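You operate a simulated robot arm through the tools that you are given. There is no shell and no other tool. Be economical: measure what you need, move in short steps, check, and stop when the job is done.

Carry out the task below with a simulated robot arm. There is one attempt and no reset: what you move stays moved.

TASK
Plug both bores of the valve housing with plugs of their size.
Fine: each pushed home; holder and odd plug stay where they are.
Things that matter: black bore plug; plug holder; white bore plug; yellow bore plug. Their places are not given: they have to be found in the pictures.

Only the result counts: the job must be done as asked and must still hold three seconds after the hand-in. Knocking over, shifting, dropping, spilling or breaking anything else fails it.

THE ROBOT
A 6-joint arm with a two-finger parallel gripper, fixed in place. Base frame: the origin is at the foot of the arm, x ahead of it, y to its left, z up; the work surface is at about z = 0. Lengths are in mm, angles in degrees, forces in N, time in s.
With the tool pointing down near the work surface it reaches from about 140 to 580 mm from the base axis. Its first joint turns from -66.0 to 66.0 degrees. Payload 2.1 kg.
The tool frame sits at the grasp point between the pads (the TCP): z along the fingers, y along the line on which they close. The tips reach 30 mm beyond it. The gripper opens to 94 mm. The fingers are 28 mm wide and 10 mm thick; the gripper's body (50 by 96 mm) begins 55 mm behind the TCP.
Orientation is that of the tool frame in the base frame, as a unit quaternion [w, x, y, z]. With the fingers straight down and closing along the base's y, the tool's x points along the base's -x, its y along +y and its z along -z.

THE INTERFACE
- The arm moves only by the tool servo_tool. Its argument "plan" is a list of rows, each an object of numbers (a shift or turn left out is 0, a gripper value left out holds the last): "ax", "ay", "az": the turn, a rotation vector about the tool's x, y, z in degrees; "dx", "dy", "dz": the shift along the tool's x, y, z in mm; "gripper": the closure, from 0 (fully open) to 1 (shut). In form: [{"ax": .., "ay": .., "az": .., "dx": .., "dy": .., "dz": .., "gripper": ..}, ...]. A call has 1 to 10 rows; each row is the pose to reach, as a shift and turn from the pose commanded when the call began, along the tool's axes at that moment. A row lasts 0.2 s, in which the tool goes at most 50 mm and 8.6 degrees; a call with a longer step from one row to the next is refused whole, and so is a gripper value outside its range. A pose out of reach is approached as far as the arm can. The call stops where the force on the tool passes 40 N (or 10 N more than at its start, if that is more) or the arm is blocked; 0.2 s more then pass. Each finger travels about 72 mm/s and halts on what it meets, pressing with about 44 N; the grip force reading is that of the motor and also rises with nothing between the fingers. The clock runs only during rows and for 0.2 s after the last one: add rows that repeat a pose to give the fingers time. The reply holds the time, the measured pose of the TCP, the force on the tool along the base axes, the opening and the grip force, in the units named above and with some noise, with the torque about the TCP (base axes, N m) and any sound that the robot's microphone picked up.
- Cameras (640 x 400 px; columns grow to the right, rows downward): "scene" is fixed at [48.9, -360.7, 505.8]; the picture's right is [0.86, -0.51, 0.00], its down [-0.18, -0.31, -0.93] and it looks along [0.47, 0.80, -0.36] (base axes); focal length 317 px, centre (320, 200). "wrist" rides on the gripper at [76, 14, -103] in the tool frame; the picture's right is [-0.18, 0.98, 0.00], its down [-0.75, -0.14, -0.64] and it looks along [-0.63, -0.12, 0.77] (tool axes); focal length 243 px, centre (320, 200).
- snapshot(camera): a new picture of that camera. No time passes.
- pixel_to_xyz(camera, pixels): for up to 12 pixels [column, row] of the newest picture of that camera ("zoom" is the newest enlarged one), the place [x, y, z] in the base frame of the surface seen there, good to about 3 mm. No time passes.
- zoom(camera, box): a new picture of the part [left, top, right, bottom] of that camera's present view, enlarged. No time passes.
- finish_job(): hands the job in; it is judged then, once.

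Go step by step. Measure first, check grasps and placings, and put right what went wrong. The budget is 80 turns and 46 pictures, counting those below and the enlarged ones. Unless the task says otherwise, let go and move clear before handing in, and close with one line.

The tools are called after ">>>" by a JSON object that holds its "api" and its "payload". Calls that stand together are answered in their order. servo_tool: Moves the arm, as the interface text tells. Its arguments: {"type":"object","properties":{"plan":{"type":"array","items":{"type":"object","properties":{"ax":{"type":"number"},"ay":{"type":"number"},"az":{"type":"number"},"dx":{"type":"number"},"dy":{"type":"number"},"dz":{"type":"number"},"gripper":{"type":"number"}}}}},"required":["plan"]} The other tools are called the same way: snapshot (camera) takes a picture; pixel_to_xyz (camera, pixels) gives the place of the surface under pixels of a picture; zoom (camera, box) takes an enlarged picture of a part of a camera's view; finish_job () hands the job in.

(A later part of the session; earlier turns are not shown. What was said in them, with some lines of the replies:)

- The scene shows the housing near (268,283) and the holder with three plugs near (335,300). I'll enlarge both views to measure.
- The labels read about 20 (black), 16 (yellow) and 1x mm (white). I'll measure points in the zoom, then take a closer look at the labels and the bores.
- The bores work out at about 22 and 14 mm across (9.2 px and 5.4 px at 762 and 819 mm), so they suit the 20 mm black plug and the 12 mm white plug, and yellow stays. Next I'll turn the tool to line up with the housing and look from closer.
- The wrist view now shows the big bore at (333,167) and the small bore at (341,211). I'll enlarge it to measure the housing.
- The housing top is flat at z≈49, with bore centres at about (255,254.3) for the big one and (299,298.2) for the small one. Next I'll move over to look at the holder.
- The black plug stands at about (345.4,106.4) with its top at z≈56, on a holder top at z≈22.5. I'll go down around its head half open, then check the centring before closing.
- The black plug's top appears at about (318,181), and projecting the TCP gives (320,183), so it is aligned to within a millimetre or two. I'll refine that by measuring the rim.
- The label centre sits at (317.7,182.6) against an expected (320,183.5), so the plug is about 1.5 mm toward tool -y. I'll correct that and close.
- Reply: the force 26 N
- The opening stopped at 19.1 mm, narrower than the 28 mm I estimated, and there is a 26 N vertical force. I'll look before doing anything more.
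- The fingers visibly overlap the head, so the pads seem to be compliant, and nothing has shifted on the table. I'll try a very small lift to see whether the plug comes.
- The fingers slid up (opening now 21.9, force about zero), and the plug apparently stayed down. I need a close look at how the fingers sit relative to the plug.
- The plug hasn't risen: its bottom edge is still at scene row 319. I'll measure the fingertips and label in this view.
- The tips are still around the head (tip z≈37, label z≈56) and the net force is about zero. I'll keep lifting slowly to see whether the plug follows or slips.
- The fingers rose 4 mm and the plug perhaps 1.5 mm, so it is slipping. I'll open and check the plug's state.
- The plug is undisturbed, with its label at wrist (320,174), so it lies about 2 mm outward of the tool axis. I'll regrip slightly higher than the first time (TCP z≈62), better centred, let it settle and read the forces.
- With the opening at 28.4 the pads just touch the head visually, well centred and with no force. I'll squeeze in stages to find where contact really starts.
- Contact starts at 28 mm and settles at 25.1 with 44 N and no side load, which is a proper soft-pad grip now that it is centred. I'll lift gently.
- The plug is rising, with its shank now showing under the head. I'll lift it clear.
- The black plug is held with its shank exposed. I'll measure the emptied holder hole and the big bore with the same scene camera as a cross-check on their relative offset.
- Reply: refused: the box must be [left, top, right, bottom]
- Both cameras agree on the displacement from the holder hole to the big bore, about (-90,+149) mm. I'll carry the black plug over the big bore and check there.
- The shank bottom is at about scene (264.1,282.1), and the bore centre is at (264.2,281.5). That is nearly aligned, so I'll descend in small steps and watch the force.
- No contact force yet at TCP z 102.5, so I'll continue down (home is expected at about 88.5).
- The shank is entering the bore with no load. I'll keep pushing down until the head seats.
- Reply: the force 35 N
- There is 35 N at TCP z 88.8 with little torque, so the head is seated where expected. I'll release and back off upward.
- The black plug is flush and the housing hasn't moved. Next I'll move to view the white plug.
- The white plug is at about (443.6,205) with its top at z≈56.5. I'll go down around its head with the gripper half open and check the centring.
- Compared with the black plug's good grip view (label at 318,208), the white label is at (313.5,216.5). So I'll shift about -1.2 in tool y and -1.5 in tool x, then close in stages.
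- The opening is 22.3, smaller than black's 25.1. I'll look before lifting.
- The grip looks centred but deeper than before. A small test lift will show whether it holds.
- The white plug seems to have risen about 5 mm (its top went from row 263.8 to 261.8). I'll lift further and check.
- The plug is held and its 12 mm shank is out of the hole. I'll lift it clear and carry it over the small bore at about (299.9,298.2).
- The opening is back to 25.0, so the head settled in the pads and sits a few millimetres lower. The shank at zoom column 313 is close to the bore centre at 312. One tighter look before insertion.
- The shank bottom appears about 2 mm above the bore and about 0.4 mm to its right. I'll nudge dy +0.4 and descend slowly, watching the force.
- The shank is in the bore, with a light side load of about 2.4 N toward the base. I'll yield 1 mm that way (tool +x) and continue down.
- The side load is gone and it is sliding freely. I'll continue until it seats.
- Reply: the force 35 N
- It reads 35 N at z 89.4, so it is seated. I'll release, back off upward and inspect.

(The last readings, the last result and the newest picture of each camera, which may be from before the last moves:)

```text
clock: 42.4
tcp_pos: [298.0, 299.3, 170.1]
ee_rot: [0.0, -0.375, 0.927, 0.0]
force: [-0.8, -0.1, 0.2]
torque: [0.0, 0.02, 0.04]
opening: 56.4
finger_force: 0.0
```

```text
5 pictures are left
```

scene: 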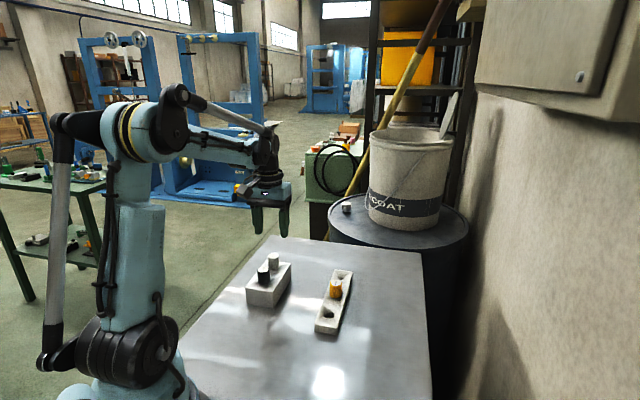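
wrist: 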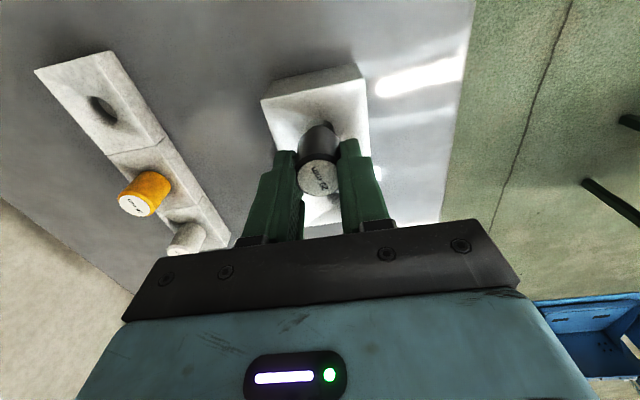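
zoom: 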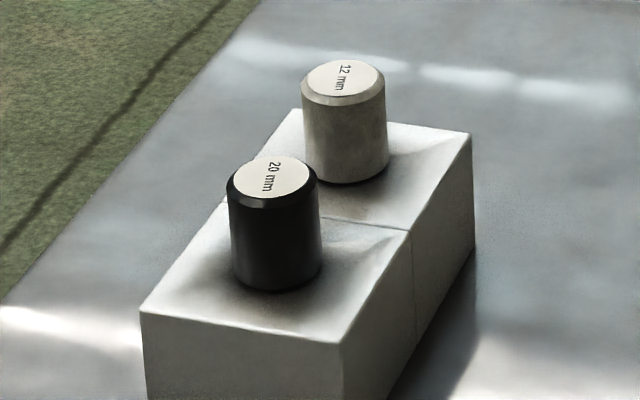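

Both plugs are in, but there is a dark line under the white head. I'll check closely for any gap.

>>> {"api": "zoom", "payload": {"camera": "scene", "box": [258, 250, 290, 286]}}

>>> {"api": "pixel_to_xyz", "payload": {"camera": "scene", "pixels": [[274, 255], [271, 255], [277, 255], [274, 256], [264, 269], [261, 269], [267, 269], [264, 270]]}}

```text
11.11 times, centred on (274, 268) of scene
```

zoom: 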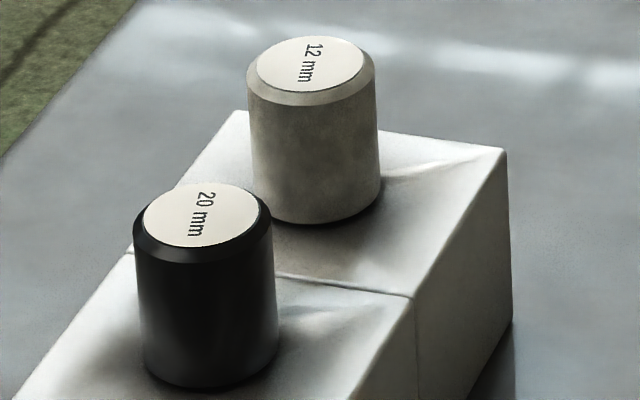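

```text
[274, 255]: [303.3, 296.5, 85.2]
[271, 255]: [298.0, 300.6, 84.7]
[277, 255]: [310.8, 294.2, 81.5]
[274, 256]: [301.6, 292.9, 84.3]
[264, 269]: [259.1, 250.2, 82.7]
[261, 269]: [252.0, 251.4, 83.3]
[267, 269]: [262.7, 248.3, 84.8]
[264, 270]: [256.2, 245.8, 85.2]
```

There may be a hair's gap under the white head. I'll press it down from above with closed fingers (top at z≈83, so contact at TCP ≈113).

>>> {"api": "servo_tool", "payload": {"plan": [{"gripper": 1.0}, {"gripper": 1.0}, {"gripper": 1.0}, {"gripper": 1.0, "dz": 25}, {"gripper": 1.0, "dz": 45}, {"gripper": 1.0, "dz": 50}, {"gripper": 1.0, "dz": 52}]}}

>>> {"api": "servo_tool", "payload": {"plan": [{"dz": 1}, {"dz": 2}, {"dz": 3}, {"dz": 4}, {"dz": 5}, {"dz": 6}, {"dz": 7}, {"dz": 8}]}}

```text
clock: 44.0
tcp_pos: [298.7, 300.3, 118.1]
ee_rot: [-0.001, -0.375, 0.927, 0.0]
force: [-0.2, -0.7, -0.4]
torque: [-0.01, -0.02, 0.02]
opening: 0.1
finger_force: 32.9
```

```text
clock: 45.7
tcp_pos: [299.6, 298.7, 113.3]
ee_rot: [0.0, -0.375, 0.927, 0.0]
force: [-1.5, 0.0, 13.9]
torque: [-0.03, 0.07, 0.0]
opening: 0.0
finger_force: 33.1
stopped in row 8: the force on the tool passed its limit at 45 N (the readings are from after the stop); the commanded pose is now the measured one
```

White was pressed at 45 N with its top at about z 83.3. I'll press black the same way as a comparison.

>>> {"api": "servo_tool", "payload": {"plan": [{"dz": -15}, {"dz": -20, "dx": 30, "dy": -0.7}, {"dz": -20, "dx": 62, "dy": -1.5}, {"dz": -20, "dx": 62, "dy": -1.5}, {"dz": -8, "dx": 62, "dy": -1.5}, {"dz": -4, "dx": 62, "dy": -1.5}]}}

>>> {"api": "servo_tool", "payload": {"plan": [{"dz": 1}, {"dz": 2}, {"dz": 3}, {"dz": 4}, {"dz": 5}, {"dz": 6}, {"dz": 7}, {"dz": 8}]}}

>>> {"api": "servo_tool", "payload": {"plan": [{"dz": -20}, {"dz": -50}, {"dz": -90}, {"dz": -90, "gripper": 0.5}]}}

>>> {"api": "zoom", "payload": {"camera": "scene", "box": [258, 250, 290, 286]}}

>>> {"api": "zoom", "payload": {"camera": "scene", "box": [230, 245, 370, 345]}}

```text
clock: 47.1
tcp_pos: [256.0, 255.8, 116.4]
ee_rot: [0.0, -0.376, 0.927, 0.0]
force: [0.6, -0.5, 0.2]
torque: [0.01, 0.02, -0.01]
opening: 0.0
finger_force: 33.4
```

```text
clock: 48.4
tcp_pos: [255.8, 255.6, 112.7]
ee_rot: [-0.001, -0.376, 0.927, 0.0]
force: [-0.9, 0.8, 15.9]
torque: [-0.02, 0.03, -0.02]
opening: 0.0
finger_force: 33.5
stopped in row 6: the force on the tool passed its limit at 46 N (the readings are from after the stop); the commanded pose is now the measured one
```

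```text
clock: 49.4
tcp_pos: [255.5, 255.2, 202.7]
ee_rot: [0.0, -0.376, 0.927, 0.0]
force: [-0.6, -0.5, 0.0]
torque: [-0.01, 0.01, 0.01]
opening: 47.4
finger_force: 0.2
```

```text
11.11 times, centred on (274, 268) of scene
```

zoom: 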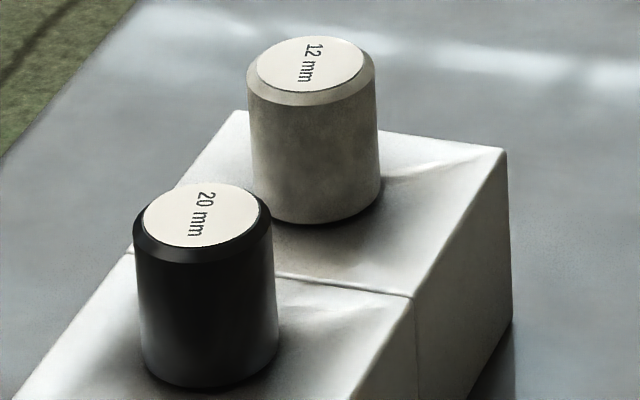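

```text
4.00 times, centred on (300, 295) of scene
```

zoom: 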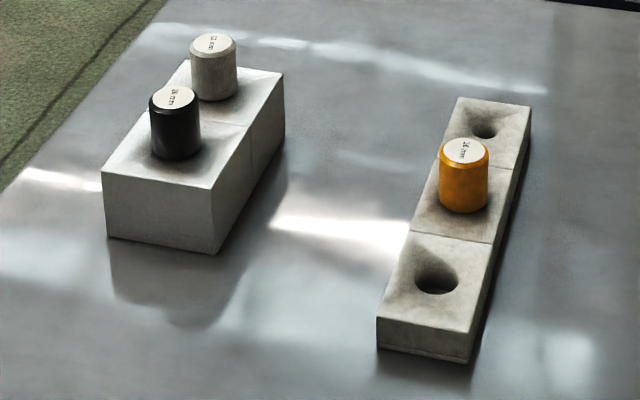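

Both plugs are seated at matching heights, since pressing with about 45 N moved neither. The holder, yellow plug and housing corners sit at the same pixels as at the start, and the gripper is clear, so I'm handing in.

>>> {"api": "finish_job", "payload": {}}

```text
The job is handed in.
```

I plugged both bores of the valve housing, the 20 mm with the black plug and the 12 mm with the white plug, and pressed each home; the holder, yellow plug and housing show no movement in the final picture.
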